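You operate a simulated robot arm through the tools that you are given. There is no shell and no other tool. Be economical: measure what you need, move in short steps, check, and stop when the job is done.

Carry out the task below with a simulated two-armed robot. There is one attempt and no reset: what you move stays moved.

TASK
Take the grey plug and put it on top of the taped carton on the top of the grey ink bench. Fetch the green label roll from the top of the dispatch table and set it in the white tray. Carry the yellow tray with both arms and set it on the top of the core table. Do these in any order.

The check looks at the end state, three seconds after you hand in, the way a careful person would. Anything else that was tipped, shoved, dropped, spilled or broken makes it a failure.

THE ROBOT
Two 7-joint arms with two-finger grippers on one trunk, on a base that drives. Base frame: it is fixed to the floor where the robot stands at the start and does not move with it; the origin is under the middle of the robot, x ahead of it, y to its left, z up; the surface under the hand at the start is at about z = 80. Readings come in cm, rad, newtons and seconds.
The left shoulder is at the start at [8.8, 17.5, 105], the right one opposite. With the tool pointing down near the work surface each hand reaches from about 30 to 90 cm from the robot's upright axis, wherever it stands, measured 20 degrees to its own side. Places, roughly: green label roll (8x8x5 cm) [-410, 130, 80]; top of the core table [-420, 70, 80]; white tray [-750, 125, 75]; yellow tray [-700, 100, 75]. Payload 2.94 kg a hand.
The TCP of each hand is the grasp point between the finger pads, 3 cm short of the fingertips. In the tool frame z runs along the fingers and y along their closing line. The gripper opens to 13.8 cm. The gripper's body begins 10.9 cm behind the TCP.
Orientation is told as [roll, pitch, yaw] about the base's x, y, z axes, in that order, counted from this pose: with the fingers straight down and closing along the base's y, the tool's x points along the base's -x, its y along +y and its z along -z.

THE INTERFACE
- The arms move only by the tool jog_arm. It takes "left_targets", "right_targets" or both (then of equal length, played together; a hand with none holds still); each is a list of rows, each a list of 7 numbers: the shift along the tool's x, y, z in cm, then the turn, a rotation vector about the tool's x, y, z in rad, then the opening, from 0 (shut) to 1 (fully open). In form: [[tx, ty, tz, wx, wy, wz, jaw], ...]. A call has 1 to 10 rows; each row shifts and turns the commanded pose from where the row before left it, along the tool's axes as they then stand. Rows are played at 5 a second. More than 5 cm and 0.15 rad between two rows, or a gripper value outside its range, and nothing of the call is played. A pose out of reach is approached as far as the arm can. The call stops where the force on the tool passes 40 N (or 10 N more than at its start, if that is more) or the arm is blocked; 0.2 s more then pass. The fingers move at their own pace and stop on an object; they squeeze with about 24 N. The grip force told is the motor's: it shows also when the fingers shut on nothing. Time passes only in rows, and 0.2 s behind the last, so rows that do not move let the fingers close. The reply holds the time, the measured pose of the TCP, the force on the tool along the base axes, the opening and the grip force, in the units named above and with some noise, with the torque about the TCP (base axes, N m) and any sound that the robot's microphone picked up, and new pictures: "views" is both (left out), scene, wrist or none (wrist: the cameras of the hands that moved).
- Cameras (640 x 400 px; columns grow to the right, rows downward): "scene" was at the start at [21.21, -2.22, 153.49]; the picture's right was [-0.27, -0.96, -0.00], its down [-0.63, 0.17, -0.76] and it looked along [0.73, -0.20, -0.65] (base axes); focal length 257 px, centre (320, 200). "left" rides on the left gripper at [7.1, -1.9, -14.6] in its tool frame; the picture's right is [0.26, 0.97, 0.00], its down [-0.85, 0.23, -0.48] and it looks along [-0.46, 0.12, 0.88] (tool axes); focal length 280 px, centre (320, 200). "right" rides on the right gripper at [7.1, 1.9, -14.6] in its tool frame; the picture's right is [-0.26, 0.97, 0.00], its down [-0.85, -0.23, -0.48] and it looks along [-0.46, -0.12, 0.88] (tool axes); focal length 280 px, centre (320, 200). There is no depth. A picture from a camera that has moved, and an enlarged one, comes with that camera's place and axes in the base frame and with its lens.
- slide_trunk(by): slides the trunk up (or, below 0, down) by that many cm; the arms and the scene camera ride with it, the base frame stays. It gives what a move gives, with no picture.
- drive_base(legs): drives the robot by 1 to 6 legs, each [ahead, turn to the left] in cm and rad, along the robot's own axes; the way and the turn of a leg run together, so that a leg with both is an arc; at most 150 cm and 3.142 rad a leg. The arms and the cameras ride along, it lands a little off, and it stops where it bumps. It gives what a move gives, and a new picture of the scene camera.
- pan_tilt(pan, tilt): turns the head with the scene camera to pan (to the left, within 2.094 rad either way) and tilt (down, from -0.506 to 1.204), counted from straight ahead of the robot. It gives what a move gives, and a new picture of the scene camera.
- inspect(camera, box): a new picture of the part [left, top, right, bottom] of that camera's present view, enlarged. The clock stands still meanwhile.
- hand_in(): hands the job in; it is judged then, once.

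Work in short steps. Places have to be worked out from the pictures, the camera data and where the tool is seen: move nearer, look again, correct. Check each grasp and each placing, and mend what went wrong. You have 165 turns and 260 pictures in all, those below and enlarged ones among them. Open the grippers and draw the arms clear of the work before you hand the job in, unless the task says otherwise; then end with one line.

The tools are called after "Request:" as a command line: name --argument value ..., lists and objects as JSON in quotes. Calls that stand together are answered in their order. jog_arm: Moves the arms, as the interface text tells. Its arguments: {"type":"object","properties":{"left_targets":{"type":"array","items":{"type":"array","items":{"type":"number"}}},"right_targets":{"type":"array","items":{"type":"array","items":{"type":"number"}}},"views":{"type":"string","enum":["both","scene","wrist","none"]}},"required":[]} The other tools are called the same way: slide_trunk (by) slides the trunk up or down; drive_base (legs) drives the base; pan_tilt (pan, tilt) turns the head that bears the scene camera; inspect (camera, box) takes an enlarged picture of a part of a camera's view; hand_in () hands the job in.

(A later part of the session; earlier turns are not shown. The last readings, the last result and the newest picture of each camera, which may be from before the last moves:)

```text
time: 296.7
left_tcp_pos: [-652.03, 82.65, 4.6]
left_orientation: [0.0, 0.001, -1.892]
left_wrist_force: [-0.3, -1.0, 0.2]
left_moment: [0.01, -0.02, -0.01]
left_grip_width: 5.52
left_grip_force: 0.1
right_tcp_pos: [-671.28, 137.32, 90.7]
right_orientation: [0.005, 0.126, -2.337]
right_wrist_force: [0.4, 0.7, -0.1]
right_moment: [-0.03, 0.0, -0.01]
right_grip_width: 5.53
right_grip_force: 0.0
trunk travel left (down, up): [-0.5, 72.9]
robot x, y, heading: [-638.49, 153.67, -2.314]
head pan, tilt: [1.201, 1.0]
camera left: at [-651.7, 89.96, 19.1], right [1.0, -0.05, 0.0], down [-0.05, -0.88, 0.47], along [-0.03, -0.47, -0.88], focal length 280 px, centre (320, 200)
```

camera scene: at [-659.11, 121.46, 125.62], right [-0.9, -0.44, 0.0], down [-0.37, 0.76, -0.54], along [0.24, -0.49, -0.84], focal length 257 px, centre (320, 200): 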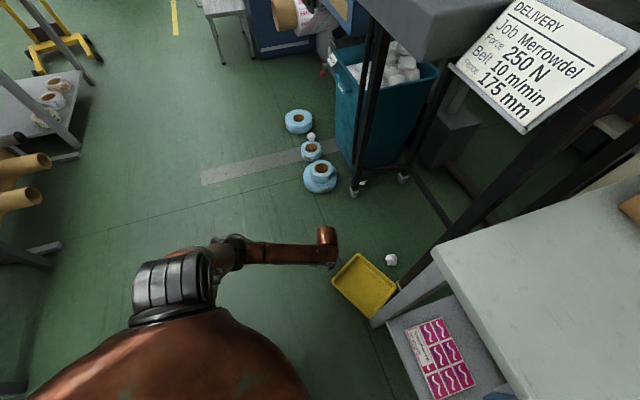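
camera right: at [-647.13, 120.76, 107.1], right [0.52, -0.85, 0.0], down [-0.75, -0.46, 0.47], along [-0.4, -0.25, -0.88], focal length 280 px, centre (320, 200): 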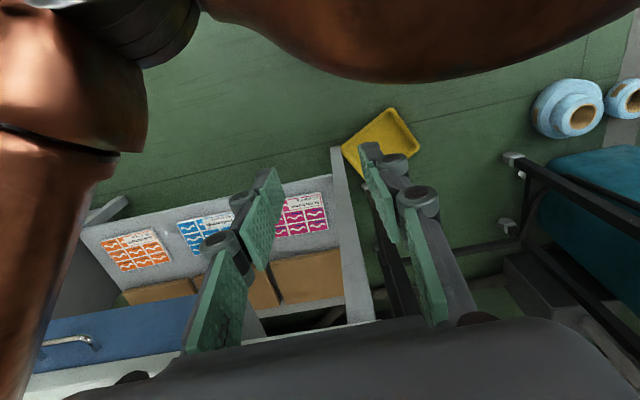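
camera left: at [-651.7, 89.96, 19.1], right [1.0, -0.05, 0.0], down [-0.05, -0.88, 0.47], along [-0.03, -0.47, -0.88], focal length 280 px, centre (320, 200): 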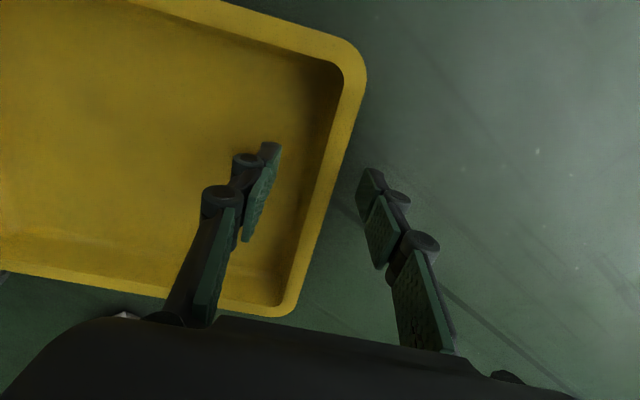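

The wall is between the pads. I close and test-lift slightly.

Request:
jog_arm --left_targets '[[0, 0, 0, 0, 0, 0, 0.2], [0, 0, 0, 0, 0, 0, 0], [0, 0, 0, 0, 0, 0, 0], [0, 0, 0, 0, 0, 0, 0], [0, 0, -1.5, 0, 0, 0, 0], [0, 0, -1.5, 0, 0, 0, 0]]' --views "wrist"

```text
time: 298.1
left_tcp_pos: [-652.13, 82.68, 7.72]
left_orientation: [-0.001, 0.0, -1.89]
left_wrist_force: [-0.9, -0.1, -1.3]
left_moment: [0.0, -0.13, -0.02]
left_grip_width: 0.6
left_grip_force: 24.6
right_tcp_pos: [-671.24, 137.42, 90.68]
right_orientation: [0.004, 0.125, -2.336]
right_wrist_force: [0.4, 0.7, -0.2]
right_moment: [-0.01, 0.0, 0.0]
right_grip_width: 5.51
right_grip_force: 0.1
trunk travel left (down, up): [-0.5, 72.9]
robot x, y, heading: [-638.58, 153.07, -2.314]
head pan, tilt: [1.201, 1.0]
camera left: at [-651.65, 89.99, 22.33], right [1.0, -0.05, 0.0], down [-0.05, -0.88, 0.48], along [-0.03, -0.47, -0.88], focal length 280 px, centre (320, 200)
```

left: 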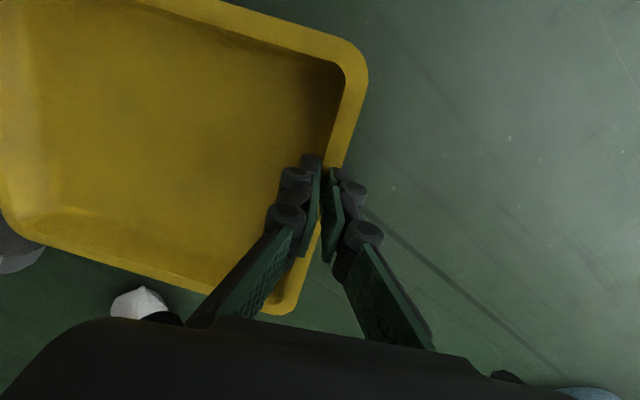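

The light tray is held firmly by one hand. I lift a little more and swing it back into the open at my left.

Request:
jog_arm --left_targets '[[0, 0, -3, 0, 0, 0, 0], [2, 3.4, -0.5, 0, 0, 0, 0], [2, 3.4, 0, 0, 0, 0, 0], [1.6, 3.7, 0, 0, 0, 0, 0], [1.6, 3.7, 0, 0, 0, 0, 0], [2.85, 2.7, 0, 0, 0, 0, 0], [2.85, 2.7, 0, 0, 0, 0, 0], [2.85, 2.7, 0, 0, 0, 0, 0], [2.85, 2.7, 0, 0, 0, 0, 0]]' --views "scene"

```text
time: 300.1
left_tcp_pos: [-622.38, 92.46, 11.27]
left_orientation: [-0.002, -0.001, -1.891]
left_wrist_force: [0.4, 0.0, -1.5]
left_moment: [0.01, -0.19, 0.0]
left_grip_width: 0.59
left_grip_force: 23.9
right_tcp_pos: [-671.3, 137.42, 90.73]
right_orientation: [0.005, 0.122, -2.338]
right_wrist_force: [-0.2, 1.0, 0.3]
right_moment: [0.01, -0.03, 0.01]
right_grip_width: 5.52
right_grip_force: 0.1
trunk travel left (down, up): [-0.5, 72.9]
robot x, y, heading: [-638.71, 153.32, -2.315]
head pan, tilt: [1.201, 1.0]
camera scene: at [-659.11, 121.45, 125.63], right [-0.9, -0.44, 0.0], down [-0.37, 0.76, -0.54], along [0.24, -0.49, -0.84], focal length 257 px, centre (320, 200)
```

scene: 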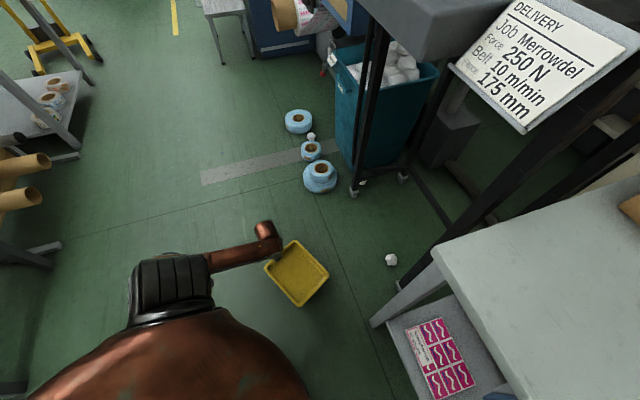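

The tray is clear of the table. I raise the trunk fully back and then lift the hand to about z 75.

Request:
slide_trunk --by 22

Request:
jog_arm --left_targets '[[0, 0, -4.5, 0, 0, 0, 0], [0, 0, -4.5, 0, 0, 0, 0], [0, 0, -4.5, 0, 0, 0, 0], [0, 0, -4.5, 0, 0, 0, 0], [0, 0, -4.5, 0, 0, 0, 0], [0, 0, -4.5, 0, 0, 0, 0], [0, 0, -4.5, 0, 0, 0, 0], [0, 0, -4.5, 0, 0, 0, 0], [0, 0, -4.5, 0, 0, 0, 0], [0, 0, -4.5, 0, 0, 0, 0]]' --views "none"

Request:
pan_tilt --pan 0.3 --tilt 0.9

```text
time: 302.4
left_tcp_pos: [-622.4, 92.51, 33.25]
left_orientation: [0.001, -0.001, -1.891]
left_wrist_force: [1.2, -0.6, -1.0]
left_moment: [-0.03, -0.18, 0.01]
left_grip_width: 0.6
left_grip_force: 23.9
right_tcp_pos: [-671.21, 137.39, 112.64]
right_orientation: [0.006, 0.126, -2.337]
right_wrist_force: [-0.2, -0.8, -1.2]
right_moment: [-0.01, -0.01, 0.02]
right_grip_width: 5.53
right_grip_force: 0.0
trunk travel left (down, up): [-22.5, 50.9]
robot x, y, heading: [-638.27, 153.43, -2.319]
head pan, tilt: [1.201, 1.0]
```

```text
time: 304.6
left_tcp_pos: [-622.3, 92.35, 78.24]
left_orientation: [0.0, 0.0, -1.891]
left_wrist_force: [-0.6, -0.1, -1.3]
left_moment: [0.01, -0.15, -0.03]
left_grip_width: 0.6
left_grip_force: 24.1
right_tcp_pos: [-671.22, 137.52, 112.62]
right_orientation: [0.007, 0.122, -2.337]
right_wrist_force: [0.2, 0.3, 0.0]
right_moment: [-0.01, 0.01, 0.01]
right_grip_width: 5.51
right_grip_force: 0.0
trunk travel left (down, up): [-22.5, 50.9]
robot x, y, heading: [-638.77, 153.19, -2.322]
head pan, tilt: [1.201, 1.0]
```

```text
time: 305.8
left_tcp_pos: [-622.28, 92.28, 78.16]
left_orientation: [0.001, 0.001, -1.89]
left_wrist_force: [0.5, 0.2, -0.3]
left_moment: [-0.02, -0.16, -0.03]
left_grip_width: 0.59
left_grip_force: 24.4
right_tcp_pos: [-671.26, 137.45, 112.65]
right_orientation: [0.006, 0.123, -2.339]
right_wrist_force: [-0.4, -0.9, 0.3]
right_moment: [0.02, 0.02, 0.0]
right_grip_width: 5.51
right_grip_force: 0.0
trunk travel left (down, up): [-22.5, 50.9]
robot x, y, heading: [-638.35, 152.95, -2.318]
head pan, tilt: [0.3, 0.901]
camera scene: at [-650.52, 136.96, 151.94], right [-0.9, 0.43, 0.0], down [0.34, 0.71, -0.62], along [-0.27, -0.56, -0.78], focal length 257 px, centre (320, 200)
```

scene: 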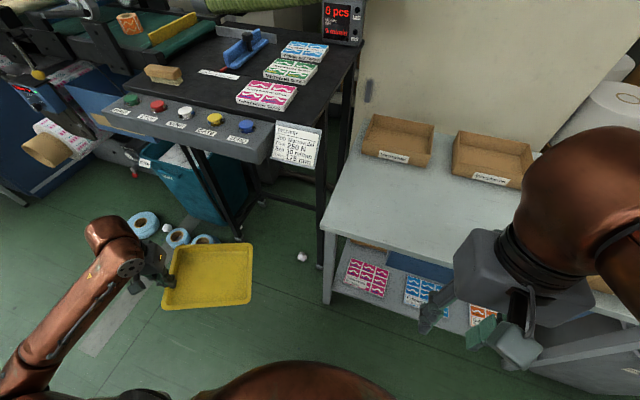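

The tray is up at z 78 in the left hand. I back the base off 20 cm gently to gain room, then bring the tray in front of me.

Request:
drive_base --legs '[[-20, 0]]'

Request:
jog_arm --left_targets '[[0, -3.5, -2, 0, 0, 0.06, 0], [0, -4, -2, 0, 0, 0.06, 0], [0, -4, -2, 0, 0, 0.06, 0], [0, -4, -2, 0, 0, 0.06, 0], [-0.5, -4, -2, 0, 0, 0.06, 0], [-0.5, -4, -2, 0, 0, 0.06, 0], [-1, -4, -2, 0, 0, 0.07, 0], [-1, -4, -2, 0, 0, 0, 0], [-1, -4, -2, 0, 0, 0, 0]]' --views "scene"

```text
time: 307.4
left_tcp_pos: [-608.87, 107.13, 78.33]
left_orientation: [-0.003, -0.002, -1.894]
left_wrist_force: [0.1, 0.1, -1.0]
left_moment: [-0.05, -0.15, 0.03]
left_grip_width: 0.6
left_grip_force: 24.4
right_tcp_pos: [-657.47, 152.35, 112.62]
right_orientation: [0.005, 0.122, -2.341]
right_wrist_force: [0.4, 1.4, 0.5]
right_moment: [-0.03, 0.05, 0.01]
right_grip_width: 5.51
right_grip_force: 0.0
trunk travel left (down, up): [-22.5, 50.9]
robot x, y, heading: [-624.92, 168.19, -2.321]
head pan, tilt: [0.3, 0.901]
camera scene: at [-636.83, 151.78, 151.96], right [-0.9, 0.43, 0.0], down [0.34, 0.71, -0.62], along [-0.27, -0.56, -0.78], focal length 257 px, centre (320, 200)
```

scene: 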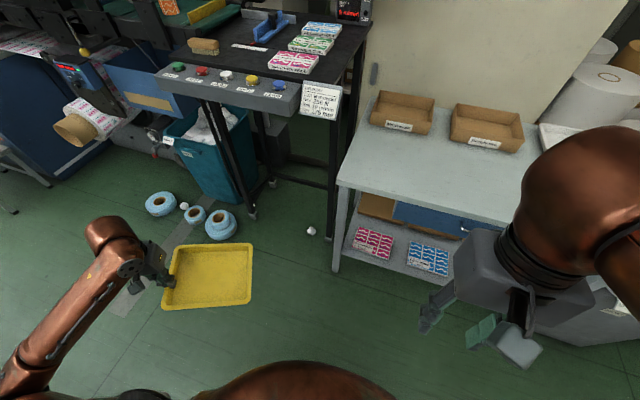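

```text
time: 309.4
left_tcp_pos: [-641.36, 122.86, 96.2]
left_orientation: [0.001, 0.0, -2.323]
left_wrist_force: [-0.6, -0.2, -1.9]
left_moment: [-0.12, -0.2, -0.02]
left_grip_width: 0.58
left_grip_force: 24.1
right_tcp_pos: [-657.68, 152.21, 112.65]
right_orientation: [0.007, 0.122, -2.341]
right_wrist_force: [0.3, -0.6, -0.1]
right_moment: [-0.01, -0.06, -0.02]
right_grip_width: 5.51
right_grip_force: 0.1
trunk travel left (down, up): [-22.5, 50.9]
robot x, y, heading: [-624.81, 167.84, -2.322]
head pan, tilt: [0.3, 0.901]
camera scene: at [-637.1, 151.78, 151.93], right [-0.9, 0.43, 0.0], down [0.34, 0.71, -0.62], along [-0.27, -0.56, -0.78], focal length 257 px, centre (320, 200)
```

scene: 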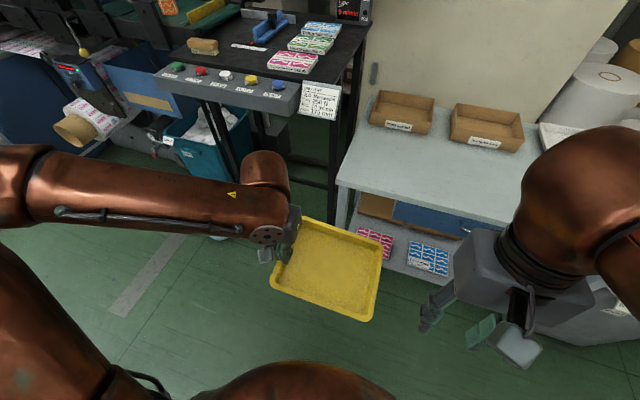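

The tray is level. I shift it 7 cm to the right so it is centred, and bring the right hand, levelled, above its right wall.

Request:
jog_arm --left_targets '[[0, -3.5, 0, 0, 0, 0, 0], [0, -3.5, 0, 0, 0, 0, 0], [0, 0, 0, 0, 0, 0, 0], [0, 0, 0, 0, 0, 0, 0], [0, 0, 0, 0, 0, 0, 0]]' --right_targets '[[0, 0, 0, 0, -0.061, 0, 0.45], [0, 0, 0, 0, -0.061, 0.0, 0.45], [-3.4, 0.85, 0, 0, 0, 0, 0.45], [-3.4, 0.85, 0, 0, 0, 0, 0.45], [-3.4, 0.85, 0, 0, 0, 0, 0.45]]' --views "wrist"

```text
time: 310.6
left_tcp_pos: [-646.24, 127.23, 96.15]
left_orientation: [-0.002, -0.002, -2.32]
left_wrist_force: [-0.2, -0.6, -2.1]
left_moment: [-0.06, -0.16, -0.01]
left_grip_width: 0.61
left_grip_force: 23.6
right_tcp_pos: [-663.17, 142.91, 112.67]
right_orientation: [0.004, 0.001, -2.339]
right_wrist_force: [-1.4, -1.2, -0.5]
right_moment: [0.02, -0.01, 0.0]
right_grip_width: 6.18
right_grip_force: 0.1
trunk travel left (down, up): [-22.5, 50.9]
robot x, y, heading: [-624.71, 168.17, -2.319]
head pan, tilt: [0.3, 0.901]
camera right: at [-656.78, 146.79, 127.43], right [0.51, -0.86, 0.0], down [-0.76, -0.45, 0.47], along [-0.41, -0.25, -0.88], focal length 280 px, centre (320, 200)
camera left: at [-642.9, 133.73, 110.67], right [0.89, -0.46, 0.0], down [-0.41, -0.78, 0.48], along [-0.22, -0.42, -0.88], focal length 280 px, centre (320, 200)
```

right: 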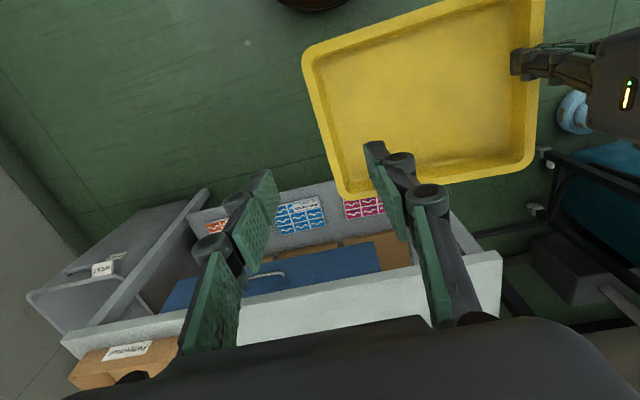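
left: 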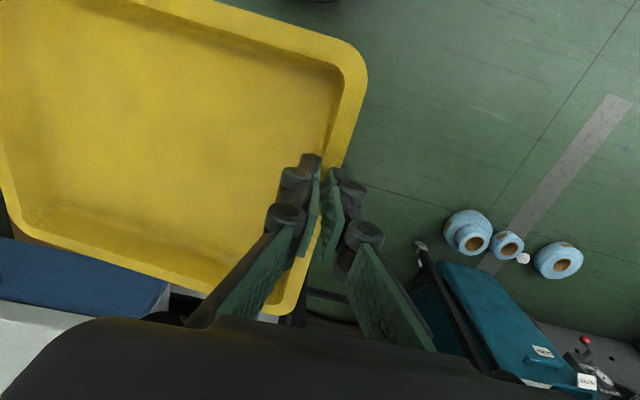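

The right wall line is 1.1 cm left of the hand. I correct and lower the right hand to the same height as the left, 96.2.

Request:
jog_arm --right_targets '[[0, 1.1, 3.5, 0, 0, 0, 0.45], [0, 0, 4.5, 0, 0, 0, 0.45], [0, 0, 4.5, 0, 0, 0, 0.45], [0, 0, 3.9, 0, 0, 0, 0.45]]' --views "wrist"

```text
time: 311.6
left_tcp_pos: [-646.33, 127.35, 96.23]
left_orientation: [-0.003, -0.002, -2.32]
left_wrist_force: [0.3, -0.5, -1.3]
left_moment: [-0.06, -0.18, -0.01]
left_grip_width: 0.62
left_grip_force: 24.0
right_tcp_pos: [-662.05, 142.44, 96.34]
right_orientation: [0.007, -0.001, -2.341]
right_wrist_force: [0.3, 0.3, -0.3]
right_moment: [0.01, 0.01, 0.01]
right_grip_width: 6.22
right_grip_force: 0.1
trunk travel left (down, up): [-22.5, 50.9]
robot x, y, heading: [-625.3, 168.21, -2.322]
head pan, tilt: [0.3, 0.901]
camera right: at [-655.86, 146.35, 111.14], right [0.51, -0.86, 0.01], down [-0.76, -0.45, 0.47], along [-0.4, -0.25, -0.88], focal length 280 px, centre (320, 200)
```

right: 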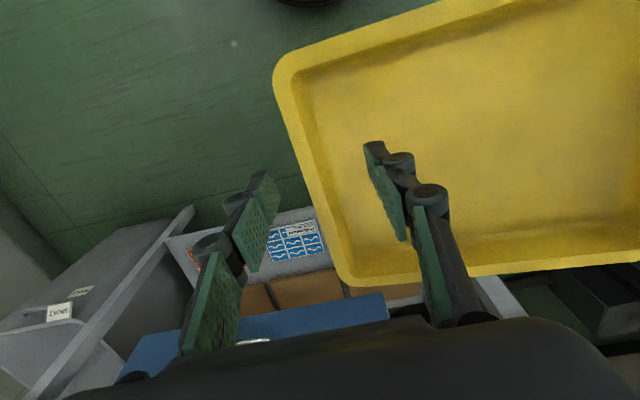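

The wall sits midway between the right pads. I close the right gripper.

Request:
jog_arm --right_targets '[[0, 0, 0, 0, 0, 0, 0.2], [0, 0, 0, 0, 0, 0, 0], [0, 0, 0, 0, 0, 0, 0], [0, 0, 0, 0, 0, 0, 0], [0, 0, 0, 0, 0, 0, 0]]' --views "wrist"

```text
time: 312.8
left_tcp_pos: [-646.14, 127.42, 96.19]
left_orientation: [-0.003, -0.003, -2.32]
left_wrist_force: [0.0, 0.1, -2.1]
left_moment: [-0.07, -0.14, -0.02]
left_grip_width: 0.6
left_grip_force: 23.4
right_tcp_pos: [-661.95, 142.36, 96.55]
right_orientation: [0.005, 0.0, -2.342]
right_wrist_force: [-0.5, 0.6, 0.1]
right_moment: [0.0, 0.02, 0.03]
right_grip_width: 0.01
right_grip_force: 24.5
trunk travel left (down, up): [-22.5, 50.9]
robot x, y, heading: [-625.04, 167.63, -2.32]
head pan, tilt: [0.3, 0.901]
camera right: at [-655.82, 146.32, 111.2], right [0.51, -0.86, 0.01], down [-0.76, -0.45, 0.47], along [-0.41, -0.25, -0.88], focal length 280 px, centre (320, 200)
```

right: 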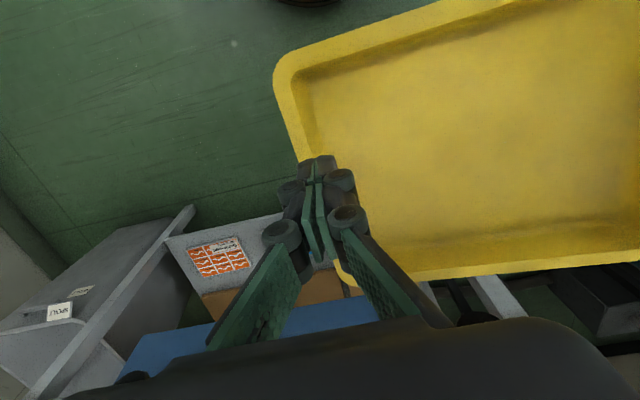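

The right pads shut just above the rim: that side hangs a bit lower. I reopen, lower 2.3 cm and close again.

Request:
jog_arm --right_targets '[[0, 0, 0, 0, 0, 0, 0.4], [0, 0, 0, 0, 0, 0, 0.4], [0, 0, 0, 0, 0, 0, 0.4], [0, 0, 1.2, 0, 0, 0, 0.4], [0, 0, 1.1, 0, 0, 0, 0.4], [0, 0, 0, 0, 0, 0, 0.2], [0, 0, 0, 0, 0, 0, 0], [0, 0, 0, 0, 0, 0, 0], [0, 0, 0, 0, 0, 0, 0]]' --views "wrist"

```text
time: 314.8
left_tcp_pos: [-646.16, 127.48, 96.07]
left_orientation: [-0.003, -0.002, -2.318]
left_wrist_force: [0.1, -0.6, -1.9]
left_moment: [-0.08, -0.14, 0.03]
left_grip_width: 0.62
left_grip_force: 23.9
right_tcp_pos: [-661.96, 142.36, 94.01]
right_orientation: [0.005, 0.002, -2.34]
right_wrist_force: [0.5, 0.6, 0.0]
right_moment: [0.0, 0.01, 0.01]
right_grip_width: 0.0
right_grip_force: 24.2
trunk travel left (down, up): [-22.5, 50.9]
robot x, y, heading: [-625.04, 167.65, -2.317]
head pan, tilt: [0.3, 0.901]
camera right: at [-655.79, 146.24, 108.74], right [0.51, -0.86, 0.01], down [-0.76, -0.45, 0.47], along [-0.4, -0.25, -0.88], focal length 280 px, centre (320, 200)
```

right: 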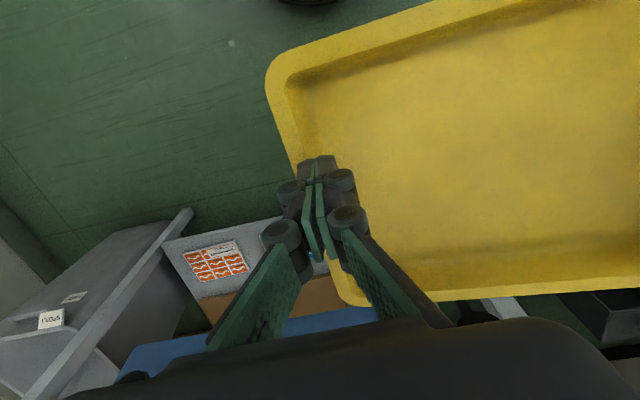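

Perspective lengths suggest the right rim hangs about 4 cm lower (z≈91). I lower another 3 cm with the jaw open and close again.

Request:
jog_arm --right_targets '[[0, 0, 0, 0, 0, 0, 0.45], [0, 0, 0, 0, 0, 0, 0.45], [0, 0, 0, 0, 0, 0, 0.45], [0, 0, 1.6, 0, 0, 0, 0.45], [0, 0, 1.5, 0, 0, 0, 0.45], [0, 0, 0, 0, 0, 0, 0.2], [0, 0, 0, 0, 0, 0, 0], [0, 0, 0, 0, 0, 0, 0], [0, 0, 0, 0, 0, 0, 0]]' --views "both"

```text
time: 316.8
left_tcp_pos: [-646.1, 127.23, 96.15]
left_orientation: [-0.001, -0.002, -2.319]
left_wrist_force: [8.3, -9.2, -2.3]
left_moment: [-0.35, -0.35, -0.09]
left_grip_width: 0.61
left_grip_force: 24.3
right_tcp_pos: [-662.14, 142.21, 90.86]
right_orientation: [0.003, 0.0, -2.339]
right_wrist_force: [-7.4, 10.1, 0.8]
right_moment: [-0.27, -0.19, 0.59]
right_grip_width: 1.03
right_grip_force: 24.0
trunk travel left (down, up): [-22.5, 50.9]
robot x, y, heading: [-625.08, 168.11, -2.322]
head pan, tilt: [0.3, 0.901]
camera scene: at [-636.98, 151.69, 151.93], right [-0.9, 0.43, 0.0], down [0.34, 0.71, -0.62], along [-0.27, -0.56, -0.78], focal length 257 px, centre (320, 200)
camera right: at [-655.84, 146.13, 105.55], right [0.51, -0.86, 0.0], down [-0.76, -0.45, 0.47], along [-0.41, -0.24, -0.88], focal length 280 px, centre (320, 200)
```

scene: 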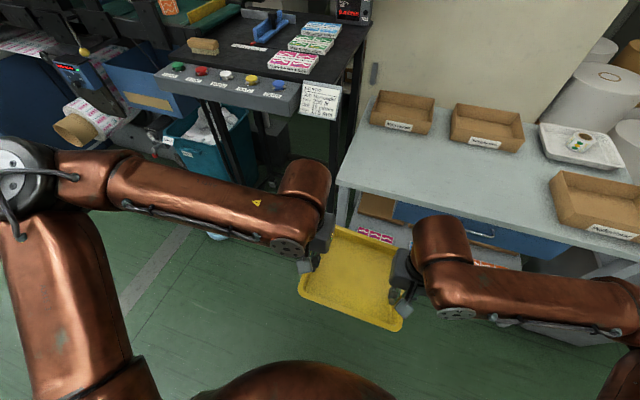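
right: 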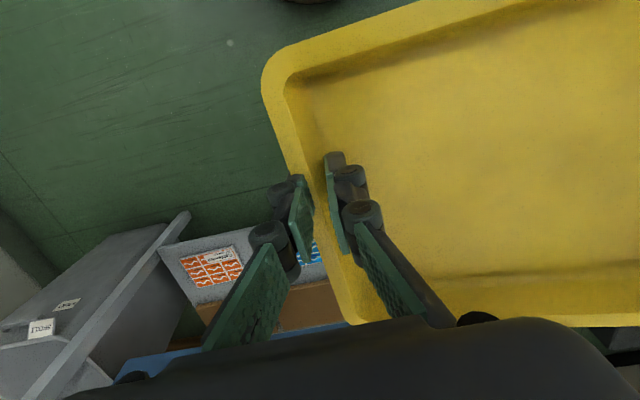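

Both hands now hold the tray; it hangs about 4 cm lower on the right and is slightly compressed. I raise the right hand in small steps while easing outward.

Request:
jog_arm --left_targets '[[0, 0, 0, 0, 0, 0, 0], [0, 0, 0, 0, 0, 0, 0], [0, 0, 0, 0, 0, 0, 0], [0, 0, 0, 0, 0, 0, 0], [0, 0, 0, 0, 0, 0, 0]]' --right_targets '[[0, -0.2, -0.8, 0, 0, 0, 0], [0, -0.2, -0.8, 0, 0, 0, 0], [0, -0.1, -0.8, 0, 0, 0, 0], [0, -0.1, -0.8, 0, 0, 0, 0], [0, 0, -0.4, 0, 0, 0, 0]]' --views "scene"

```text
time: 318.0
left_tcp_pos: [-646.3, 127.32, 96.24]
left_orientation: [-0.003, -0.003, -2.32]
left_wrist_force: [9.0, -12.7, -1.2]
left_moment: [-0.13, 0.16, -0.06]
left_grip_width: 0.56
left_grip_force: 24.8
right_tcp_pos: [-662.47, 142.67, 94.48]
right_orientation: [0.004, -0.001, -2.342]
right_wrist_force: [-10.3, 11.4, -0.8]
right_moment: [-0.11, -0.38, 0.59]
right_grip_width: 0.65
right_grip_force: 23.7
trunk travel left (down, up): [-22.5, 50.9]
robot x, y, heading: [-624.56, 168.13, -2.323]
head pan, tilt: [0.3, 0.901]
camera scene: at [-636.97, 151.69, 151.93], right [-0.9, 0.43, 0.0], down [0.34, 0.71, -0.62], along [-0.27, -0.56, -0.78], focal length 257 px, centre (320, 200)
```

scene: 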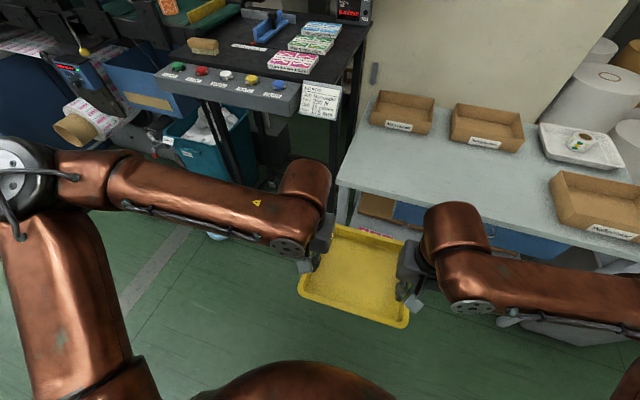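

Nearly level, both walls flat in the pads. I ease out the remaining compression by half a centimetre.

Request:
jog_arm --left_targets '[[0, 0.1, 0, 0, 0, 0, 0], [0, 0.1, 0, 0, 0, 0, 0], [0, 0, 0, 0, 0, 0, 0]]' --right_targets '[[0, -0.15, -0.2, 0, 0, 0, 0], [0, -0.15, -0.2, 0, 0, 0, 0], [0, 0, 0, 0, 0, 0, 0]]' --views "none"

```text
time: 318.8
left_tcp_pos: [-646.33, 127.35, 96.09]
left_orientation: [-0.007, -0.002, -2.323]
left_wrist_force: [-11.1, 6.1, -2.8]
left_moment: [0.17, 0.59, 0.16]
left_grip_width: 0.61
left_grip_force: 24.4
right_tcp_pos: [-662.41, 142.66, 95.02]
right_orientation: [0.01, 0.0, -2.34]
right_wrist_force: [11.5, -5.5, 1.2]
right_moment: [-0.28, -0.69, 0.57]
right_grip_width: 0.6
right_grip_force: 24.0
trunk travel left (down, up): [-22.5, 50.9]
robot x, y, heading: [-624.98, 168.18, -2.322]
head pan, tilt: [0.3, 0.901]
```

Slightly over; I bring it back by 0.2 cm.

Request:
jog_arm --left_targets '[[0, 0, 0, 0, 0, 0, 0], [0, 0, 0, 0, 0, 0, 0]]' --right_targets '[[0, 0.2, 0, 0, 0, 0, 0], [0, 0, 0, 0, 0, 0, 0]]' --views "none"

Request:
drive_base --legs '[[-8, 0]]'

```text
time: 319.4
left_tcp_pos: [-646.23, 127.44, 96.21]
left_orientation: [-0.001, -0.002, -2.323]
left_wrist_force: [-14.8, 8.8, -2.1]
left_moment: [0.44, 0.5, 0.13]
left_grip_width: 0.63
left_grip_force: 23.8
right_tcp_pos: [-662.41, 142.66, 94.83]
right_orientation: [0.009, 0.0, -2.34]
right_wrist_force: [13.9, -9.4, 1.1]
right_moment: [-0.47, -0.65, 0.57]
right_grip_width: 0.6
right_grip_force: 24.0
trunk travel left (down, up): [-22.5, 50.9]
robot x, y, heading: [-625.03, 167.65, -2.319]
head pan, tilt: [0.3, 0.901]
```

```text
time: 320.5
left_tcp_pos: [-641.89, 131.91, 95.59]
left_orientation: [-0.001, 0.019, -2.322]
left_wrist_force: [-15.3, 11.9, -2.4]
left_moment: [0.62, 0.35, 0.16]
left_grip_width: 0.58
left_grip_force: 24.5
right_tcp_pos: [-658.22, 147.28, 94.28]
right_orientation: [0.008, 0.021, -2.342]
right_wrist_force: [16.2, -10.8, 2.1]
right_moment: [-0.86, -0.45, 0.48]
right_grip_width: 0.59
right_grip_force: 24.0
trunk travel left (down, up): [-22.5, 50.9]
robot x, y, heading: [-619.23, 173.76, -2.325]
head pan, tilt: [0.3, 0.901]
camera scene: at [-634.47, 154.41, 151.71], right [-0.9, 0.44, -0.01], down [0.35, 0.72, -0.6], along [-0.25, -0.54, -0.8], focal length 257 px, centre (320, 200)
```

scene: 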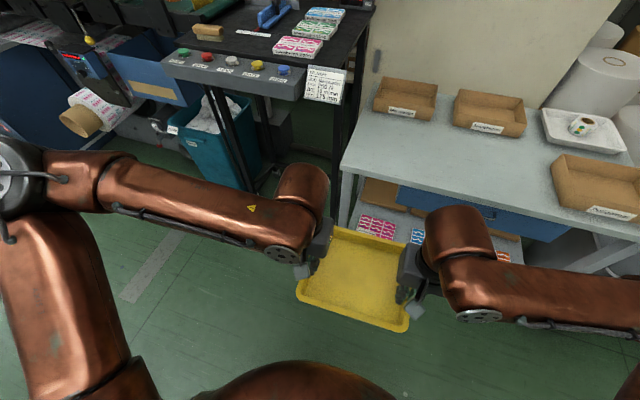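

It drives steadily, but the hands still pull apart by about 18 N. I move the right hand inward 0.4 cm more.

Request:
jog_arm --left_targets '[[0, -0.1, 0, 0, 0, 0, 0], [0, -0.1, 0, 0, 0, 0, 0], [0, 0, 0, 0, 0, 0, 0]]' --right_targets '[[0, 0.15, 0, 0, 0, 0, 0], [0, 0.1, 0, 0, 0, 0, 0], [0, 0, 0, 0, 0, 0, 0]]' --views "none"

```text
time: 321.3
left_tcp_pos: [-640.27, 133.5, 96.19]
left_orientation: [0.002, -0.001, -2.32]
left_wrist_force: [13.8, -19.7, -2.4]
left_moment: [-0.3, 0.11, 0.02]
left_grip_width: 0.61
left_grip_force: 23.6
right_tcp_pos: [-656.64, 148.88, 94.88]
right_orientation: [0.002, 0.0, -2.345]
right_wrist_force: [-15.1, 16.8, -1.5]
right_moment: [0.29, -0.62, 0.6]
right_grip_width: 0.6
right_grip_force: 24.4
trunk travel left (down, up): [-22.5, 50.9]
robot x, y, heading: [-619.19, 173.41, -2.323]
head pan, tilt: [0.3, 0.901]
```

Now slightly compressed; I take back 0.2 cm.

Request:
jog_arm --left_targets '[[0, 0.1, 0, 0, 0, 0, 0], [0, 0, 0, 0, 0, 0, 0]]' --right_targets '[[0, -0.1, 0, 0, 0, 0, 0], [0, 0, 0, 0, 0, 0, 0]]' --views "none"

Request:
drive_base --legs '[[0, 1.55]]'

```text
time: 321.9
left_tcp_pos: [-639.76, 134.22, 96.82]
left_orientation: [0.003, -0.015, -2.322]
left_wrist_force: [17.3, -18.6, -0.4]
left_moment: [-0.14, -0.09, 0.02]
left_grip_width: 0.58
left_grip_force: 24.2
right_tcp_pos: [-656.07, 149.64, 95.52]
right_orientation: [0.007, -0.014, -2.344]
right_wrist_force: [-15.4, 19.7, -1.2]
right_moment: [-0.09, -0.17, 0.62]
right_grip_width: 0.62
right_grip_force: 24.2
trunk travel left (down, up): [-22.5, 50.9]
robot x, y, heading: [-619.32, 173.93, -2.32]
head pan, tilt: [0.3, 0.901]
```

```text
time: 326.1
left_tcp_pos: [-579.52, 153.38, 96.45]
left_orientation: [0.002, -0.009, -0.749]
left_wrist_force: [19.2, 16.5, -1.3]
left_moment: [0.12, -0.1, 0.05]
left_grip_width: 0.58
left_grip_force: 23.9
right_tcp_pos: [-594.7, 137.0, 95.27]
right_orientation: [0.007, -0.009, -0.769]
right_wrist_force: [-19.5, -16.4, -0.3]
right_moment: [0.14, -0.15, 0.57]
right_grip_width: 0.61
right_grip_force: 24.6
trunk travel left (down, up): [-22.5, 50.9]
robot x, y, heading: [-619.54, 174.28, -0.749]
head pan, tilt: [0.3, 0.901]
camera scene: at [-603.02, 161.79, 151.94], right [-0.43, -0.9, 0.0], down [-0.71, 0.34, -0.62], along [0.56, -0.27, -0.78], focal length 257 px, centre (320, 200)
```

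scene: 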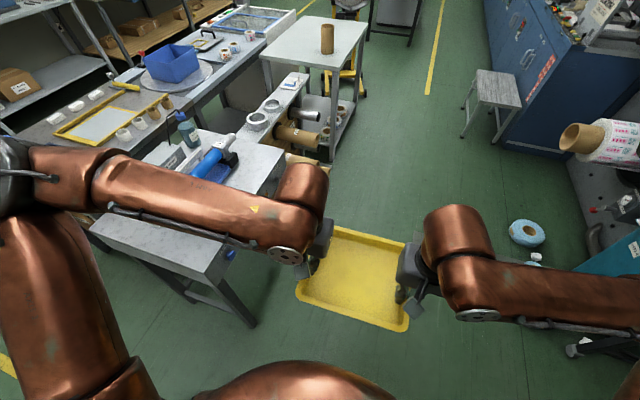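

The turn went well with the tray in both hands. The core table spans about s 307–388 along the aisle, with a wooden core near its middle. I drive 118 cm down the aisle.

Request:
drive_base --legs '[[118, 0]]'

```text
time: 332.1
left_tcp_pos: [-494.4, 72.04, 96.63]
left_orientation: [0.002, -0.009, -0.765]
left_wrist_force: [7.9, 3.6, -1.8]
left_moment: [-0.11, 0.11, 0.01]
left_grip_width: 0.6
left_grip_force: 23.8
right_tcp_pos: [-509.98, 56.03, 95.21]
right_orientation: [0.009, -0.008, -0.785]
right_wrist_force: [-7.7, -3.8, 0.8]
right_moment: [0.35, -0.28, 0.62]
right_grip_width: 0.59
right_grip_force: 23.8
trunk travel left (down, up): [-22.5, 50.9]
robot x, y, heading: [-534.39, 93.24, -0.766]
head pan, tilt: [0.3, 0.901]
camera scene: at [-517.8, 80.9, 151.93], right [-0.45, -0.89, 0.0], down [-0.7, 0.35, -0.62], along [0.56, -0.28, -0.78], focal length 257 px, centre (320, 200)
```

scene: 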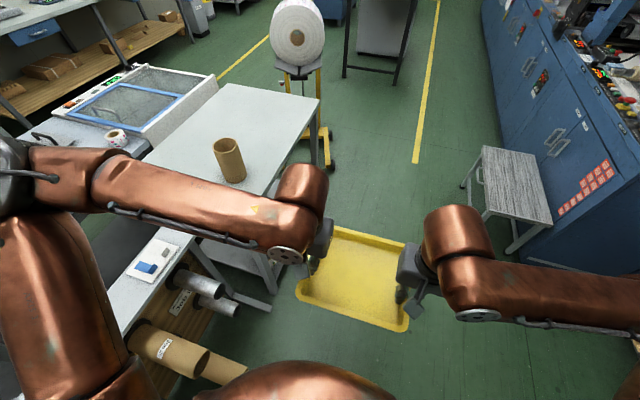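

The core stands at about s 372; I will set the tray at s≈335 on the free part. I drive 112 cm further and then turn left to face the table.

Request:
drive_base --legs '[[112, 0], [0, 1.57]]'

```text
time: 341.6
left_tcp_pos: [-432.27, 55.77, 96.51]
left_orientation: [0.003, -0.009, 0.801]
left_wrist_force: [-1.0, 4.5, -1.8]
left_moment: [-0.18, -0.2, -0.05]
left_grip_width: 0.57
left_grip_force: 23.9
right_tcp_pos: [-416.27, 40.21, 95.28]
right_orientation: [0.006, -0.009, 0.781]
right_wrist_force: [0.3, -4.9, 0.4]
right_moment: [0.29, 0.41, 0.58]
right_grip_width: 0.59
right_grip_force: 24.2
trunk travel left (down, up): [-22.5, 50.9]
robot x, y, heading: [-453.68, 16.2, 0.803]
head pan, tilt: [0.3, 0.901]
camera scene: at [-441.06, 32.46, 151.94], right [0.89, -0.45, 0.0], down [-0.35, -0.7, -0.62], along [0.28, 0.55, -0.78], focal length 257 px, centre (320, 200)
```

scene: 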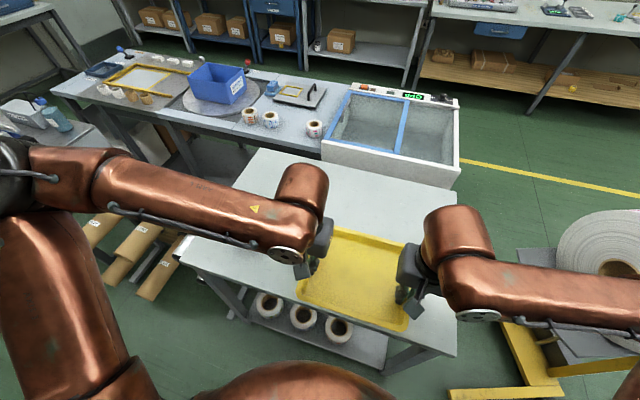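

I am facing the core table with the tray in both hands at low internal force. I extend both arms 10 cm forward together.

Request:
jog_arm --left_targets '[[-2, 0, 0, 0, 0, 0, 0], [-2, 0, 0, 0, 0, 0, 0], [-2, 0, 0, 0, 0, 0, 0], [-2, 0, 0, 0, 0, 0, 0], [-2, 0, 0, 0, 0, 0, 0]]' --right_targets '[[-2, 0.04, 0, 0, 0, 0, 0], [-2, 0.04, 0, 0, 0, 0, 0], [-2, 0.04, 0, 0, 0, 0, 0], [-2, 0.04, 0, 0, 0, 0, 0], [-2, 0.04, 0, 0, 0, 0, 0]]' --views "both"

```text
time: 342.6
left_tcp_pos: [-429.56, 59.49, 97.48]
left_orientation: [-0.014, -0.019, 0.798]
left_wrist_force: [4.4, 3.4, -3.0]
left_moment: [0.11, -0.37, 0.59]
left_grip_width: 0.6
left_grip_force: 23.9
left hand out of reach, approached as far as the arm can: row 2, 3, 4
right_tcp_pos: [-411.83, 45.81, 95.21]
right_orientation: [0.024, -0.007, 0.791]
right_wrist_force: [-5.2, -4.0, 0.2]
right_moment: [0.23, 0.61, 0.69]
right_grip_width: 0.88
right_grip_force: 24.3
trunk travel left (down, up): [-22.5, 50.9]
robot x, y, heading: [-453.98, 16.56, 0.802]
head pan, tilt: [0.3, 0.901]
stopped in row 4 (left hand): the force on the tool passed its limit at 50 N (the readings are from after the stop); the commanded pose is now the measured one
camera scene: at [-441.03, 32.48, 151.93], right [0.89, -0.45, 0.0], down [-0.35, -0.7, -0.62], along [0.28, 0.55, -0.78], focal length 257 px, centre (320, 200)
camera right: at [-418.01, 41.91, 109.92], right [-0.5, 0.86, 0.02], down [0.77, 0.43, 0.47], along [0.4, 0.26, -0.88], focal length 280 px, centre (320, 200)
camera left: at [-433.44, 53.09, 111.87], right [-0.87, 0.49, -0.02], down [0.42, 0.77, 0.49], along [0.25, 0.42, -0.87], focal length 280 px, centre (320, 200)
```

scene: 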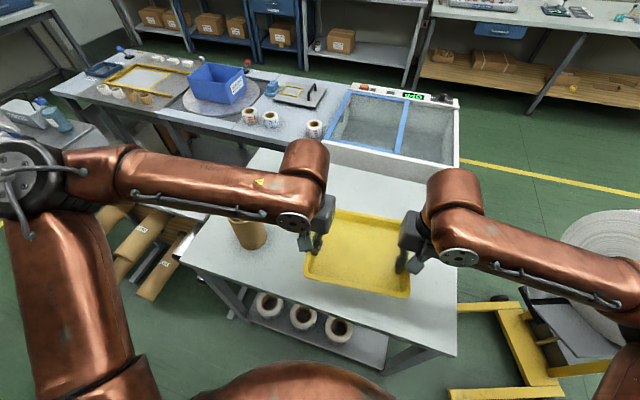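
right: 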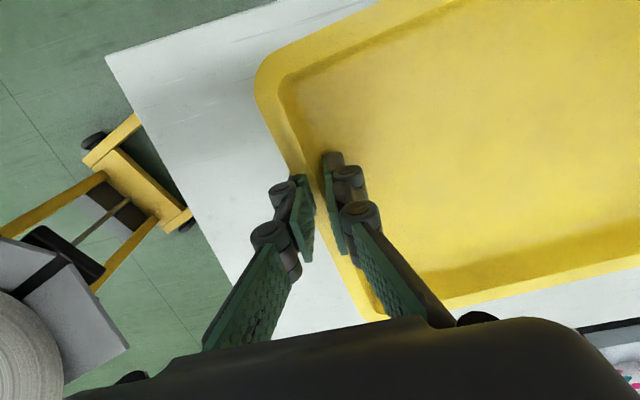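
left: 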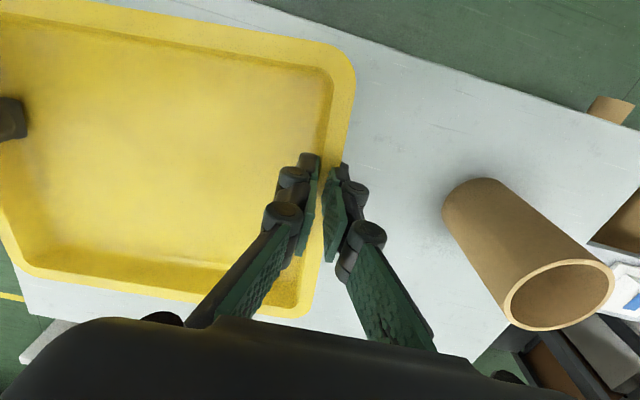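

The left arm met an internal limit, but the tray is still well held at about 6 N. It overlaps the table by just a few cm in front, so I drive 5 cm closer instead.

Request:
drive_base --legs '[[5, 0]]'

```text
time: 343.5
left_tcp_pos: [-425.67, 63.44, 97.38]
left_orientation: [-0.018, -0.014, 0.799]
left_wrist_force: [15.5, -6.5, -3.9]
left_moment: [-0.37, -0.46, 0.63]
left_grip_width: 0.6
left_grip_force: 23.7
right_tcp_pos: [-407.92, 49.71, 95.12]
right_orientation: [0.024, -0.007, 0.788]
right_wrist_force: [-16.6, 5.6, 1.5]
right_moment: [0.62, 0.5, 0.56]
right_grip_width: 0.87
right_grip_force: 23.9
trunk travel left (down, up): [-22.5, 50.9]
robot x, y, heading: [-449.97, 19.88, 0.803]
head pan, tilt: [0.3, 0.901]
camera scene: at [-433.95, 39.78, 151.71], right [0.89, -0.45, -0.01], down [-0.37, -0.71, -0.59], along [0.26, 0.53, -0.8], focal length 257 px, centre (320, 200)
```

scene: 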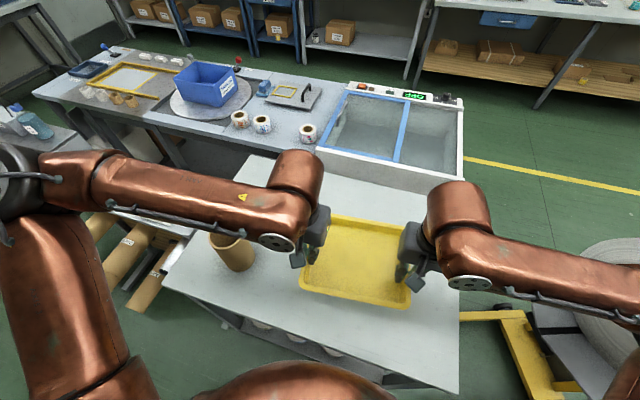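

The tray is now fully over the free part of the table, clear of the core. I relieve the pull slightly and lower both hands about 9.6 cm together.

Request:
jog_arm --left_targets '[[0, -0.1, 1.2, 0, 0, 0, 0], [0, 0, 1.2, 0, 0, 0, 0], [0, 0, 1.2, 0, 0, 0, 0], [0, 0, 1.2, 0, 0, 0, 0], [0, 0, 1.2, 0, 0, 0, 0], [0, 0, 1.2, 0, 0, 0, 0], [0, 0, 1.2, 0, 0, 0, 0], [0, 0, 1.2, 0, 0, 0, 0]]' --right_targets '[[0, 0.05, 1.1, 0, 0, 0, 0], [0, 0, 1.1, 0, 0, 0, 0], [0, 0, 1.1, 0, 0, 0, 0], [0, 0, 1.1, 0, 0, 0, 0], [0, 0, 1.1, 0, 0, 0, 0], [0, 0, 1.1, 0, 0, 0, 0], [0, 0, 1.1, 0, 0, 0, 0], [0, 0, 1.1, 0, 0, 0, 0]]' --views "scene"

```text
time: 345.3
left_tcp_pos: [-427.61, 61.57, 88.7]
left_orientation: [-0.012, -0.044, 0.804]
left_wrist_force: [-22.9, 25.5, -0.9]
left_moment: [-0.15, 0.54, 0.55]
left_grip_width: 0.69
left_grip_force: 24.4
right_tcp_pos: [-409.99, 47.94, 87.39]
right_orientation: [0.018, -0.04, 0.79]
right_wrist_force: [22.8, -23.3, -0.9]
right_moment: [0.3, -0.21, 0.57]
right_grip_width: 0.82
right_grip_force: 24.2
trunk travel left (down, up): [-22.5, 50.9]
robot x, y, heading: [-449.81, 19.7, 0.802]
head pan, tilt: [0.3, 0.901]
camera scene: at [-437.47, 36.22, 151.91], right [0.89, -0.45, 0.0], down [-0.35, -0.7, -0.62], along [0.28, 0.55, -0.78], focal length 257 px, centre (320, 200)
```

scene: 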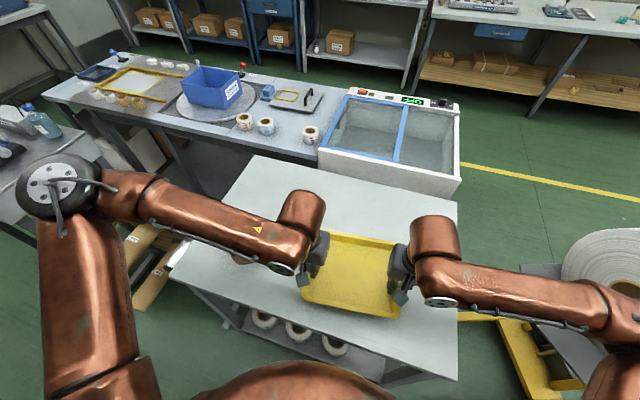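

The hands now squeeze inward by about 33 N. I ease them apart by 0.3 cm.

Request:
jog_arm --left_targets '[[0, 0.1, 0, 0, 0, 0, 0], [0, 0.1, 0, 0, 0, 0, 0]]' --right_targets '[[0, -0.1, 0, 0, 0, 0, 0], [0, 0, 0, 0, 0, 0, 0]]' --views "none"

```text
time: 345.9
left_tcp_pos: [-427.8, 61.27, 88.86]
left_orientation: [-0.013, -0.048, 0.798]
left_wrist_force: [-18.7, 22.3, -1.3]
left_moment: [0.07, 0.27, 0.57]
left_grip_width: 0.67
left_grip_force: 23.8
right_tcp_pos: [-410.0, 47.56, 87.46]
right_orientation: [0.021, -0.04, 0.79]
right_wrist_force: [19.1, -22.0, -0.6]
right_moment: [0.19, 0.07, 0.6]
right_grip_width: 0.78
right_grip_force: 23.9
trunk travel left (down, up): [-22.5, 50.9]
robot x, y, heading: [-450.23, 19.74, 0.807]
head pan, tilt: [0.3, 0.901]
```

I continue lowering in 0.7 cm steps while easing a little further.

Request:
jog_arm --left_targets '[[0, 0.1, 0.7, 0, 0, 0, 0], [0, 0.1, 0.7, 0, 0, 0, 0], [0, 0, 0.7, 0, 0, 0, 0], [0, 0, 0.7, 0, 0, 0, 0]]' --right_targets '[[0, -0.05, 0.7, 0, 0, 0, 0], [0, 0, 0.7, 0, 0, 0, 0], [0, 0, 0.7, 0, 0, 0, 0], [0, 0, 0.7, 0, 0, 0, 0]]' --views "wrist"

```text
time: 346.9
left_tcp_pos: [-427.77, 61.6, 86.77]
left_orientation: [-0.019, -0.049, 0.798]
left_wrist_force: [-9.0, 13.9, -2.0]
left_moment: [0.2, 0.04, 0.6]
left_grip_width: 0.62
left_grip_force: 24.1
left hand out of reach, approached as far as the arm can: row 4
right_tcp_pos: [-409.97, 47.82, 84.67]
right_orientation: [0.026, -0.041, 0.791]
right_wrist_force: [8.9, -13.7, 0.7]
right_moment: [0.15, 0.3, 0.62]
right_grip_width: 0.86
right_grip_force: 23.8
trunk travel left (down, up): [-22.5, 50.9]
robot x, y, heading: [-449.86, 19.73, 0.803]
head pan, tilt: [0.3, 0.901]
camera right: at [-416.57, 43.52, 99.11], right [-0.5, 0.86, 0.04], down [0.76, 0.42, 0.5], along [0.42, 0.28, -0.86], focal length 280 px, centre (320, 200)
camera left: at [-432.07, 54.75, 100.91], right [-0.87, 0.49, -0.03], down [0.4, 0.76, 0.51], along [0.27, 0.43, -0.86], focal length 280 px, centre (320, 200)
```

right: 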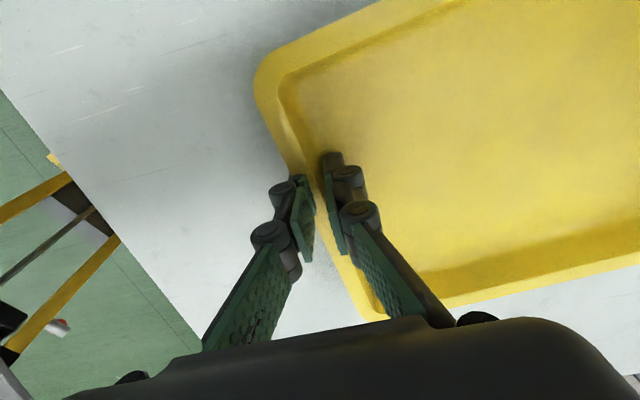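
left: 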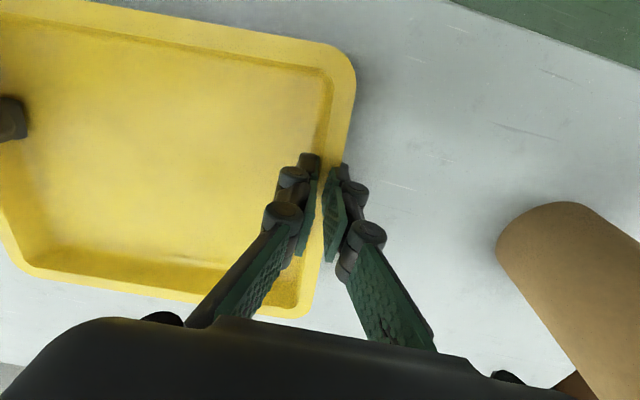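

The left arm reaches its lower limit here; I lower by the trunk instead, 1.5 cm.

Request:
slide_trunk --by -1.5

```text
time: 347.5
left_tcp_pos: [-427.91, 61.47, 85.34]
left_orientation: [-0.017, -0.047, 0.798]
left_wrist_force: [-8.1, 10.7, -0.9]
left_moment: [-0.51, 0.35, 0.43]
left_grip_width: 0.64
left_grip_force: 24.0
right_tcp_pos: [-409.99, 47.91, 83.3]
right_orientation: [0.028, -0.042, 0.788]
right_wrist_force: [7.7, -6.9, 12.4]
right_moment: [0.95, 0.0, 0.48]
right_grip_width: 0.84
right_grip_force: 24.0
trunk travel left (down, up): [-21.0, 52.4]
robot x, y, heading: [-450.02, 19.7, 0.804]
head pan, tilt: [0.3, 0.901]
```

The right side touches the table (12 N). I lower 0.5 cm more for the left side.

Request:
slide_trunk --by -0.5

```text
time: 347.9
left_tcp_pos: [-427.82, 61.59, 84.94]
left_orientation: [-0.016, -0.046, 0.801]
left_wrist_force: [1.3, 6.8, -2.1]
left_moment: [-0.41, 0.03, 0.52]
left_grip_width: 0.62
left_grip_force: 23.3
right_tcp_pos: [-410.09, 47.97, 83.3]
right_orientation: [0.029, -0.049, 0.792]
right_wrist_force: [-0.8, -7.7, 11.9]
right_moment: [0.37, 0.66, 0.76]
right_grip_width: 0.79
right_grip_force: 24.3
trunk travel left (down, up): [-20.7, 52.7]
robot x, y, heading: [-449.95, 19.86, 0.803]
head pan, tilt: [0.3, 0.901]
stopped: the force on the tool passed its limit at 46 N (the readings are from after the stop); the commanded pose is now the measured one
```

The tray rests on the table. I open both grippers.

Request:
jog_arm --left_targets '[[0, 0, 0, 0, 0, 0, 0.1], [0, 0, 0, 0, 0, 0, 0.25], [0, 0, 0, 0, 0, 0, 0.4], [0, 0, 0, 0, 0, 0, 0.4]]' --right_targets '[[0, 0, 0, 0, 0, 0, 0.1], [0, 0, 0, 0, 0, 0, 0.25], [0, 0, 0, 0, 0, 0, 0.4], [0, 0, 0, 0, 0, 0, 0.4]]' --views "wrist"

```text
time: 348.9
left_tcp_pos: [-427.71, 61.43, 84.96]
left_orientation: [-0.016, -0.047, 0.798]
left_wrist_force: [0.4, 0.2, -0.4]
left_moment: [0.03, -0.02, 0.03]
left_grip_width: 5.51
left_grip_force: 0.1
right_tcp_pos: [-410.02, 48.03, 83.32]
right_orientation: [0.029, -0.048, 0.791]
right_wrist_force: [1.0, -0.5, 0.9]
right_moment: [0.0, 0.02, 0.02]
right_grip_width: 5.74
right_grip_force: 0.1
trunk travel left (down, up): [-20.7, 52.7]
robot x, y, heading: [-450.1, 19.89, 0.803]
head pan, tilt: [0.3, 0.901]
camera right: at [-416.5, 43.61, 97.55], right [-0.5, 0.86, 0.04], down [0.75, 0.42, 0.51], along [0.42, 0.28, -0.86], focal length 280 px, centre (320, 200)
camera left: at [-432.01, 54.8, 99.16], right [-0.87, 0.49, -0.03], down [0.41, 0.76, 0.51], along [0.27, 0.44, -0.86], focal length 280 px, centre (320, 200)
```

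right: 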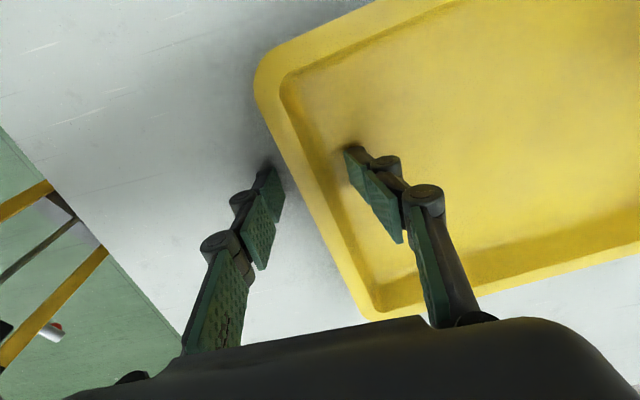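
left: 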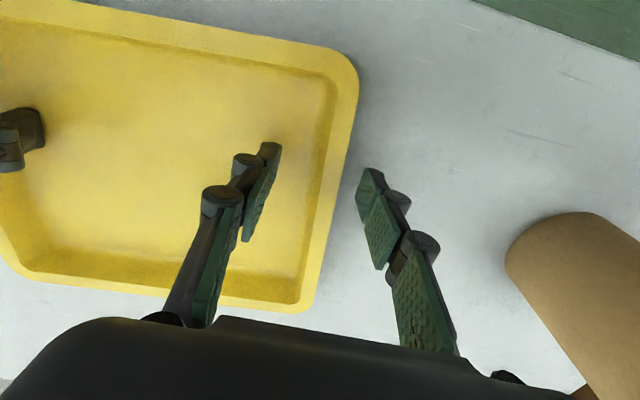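

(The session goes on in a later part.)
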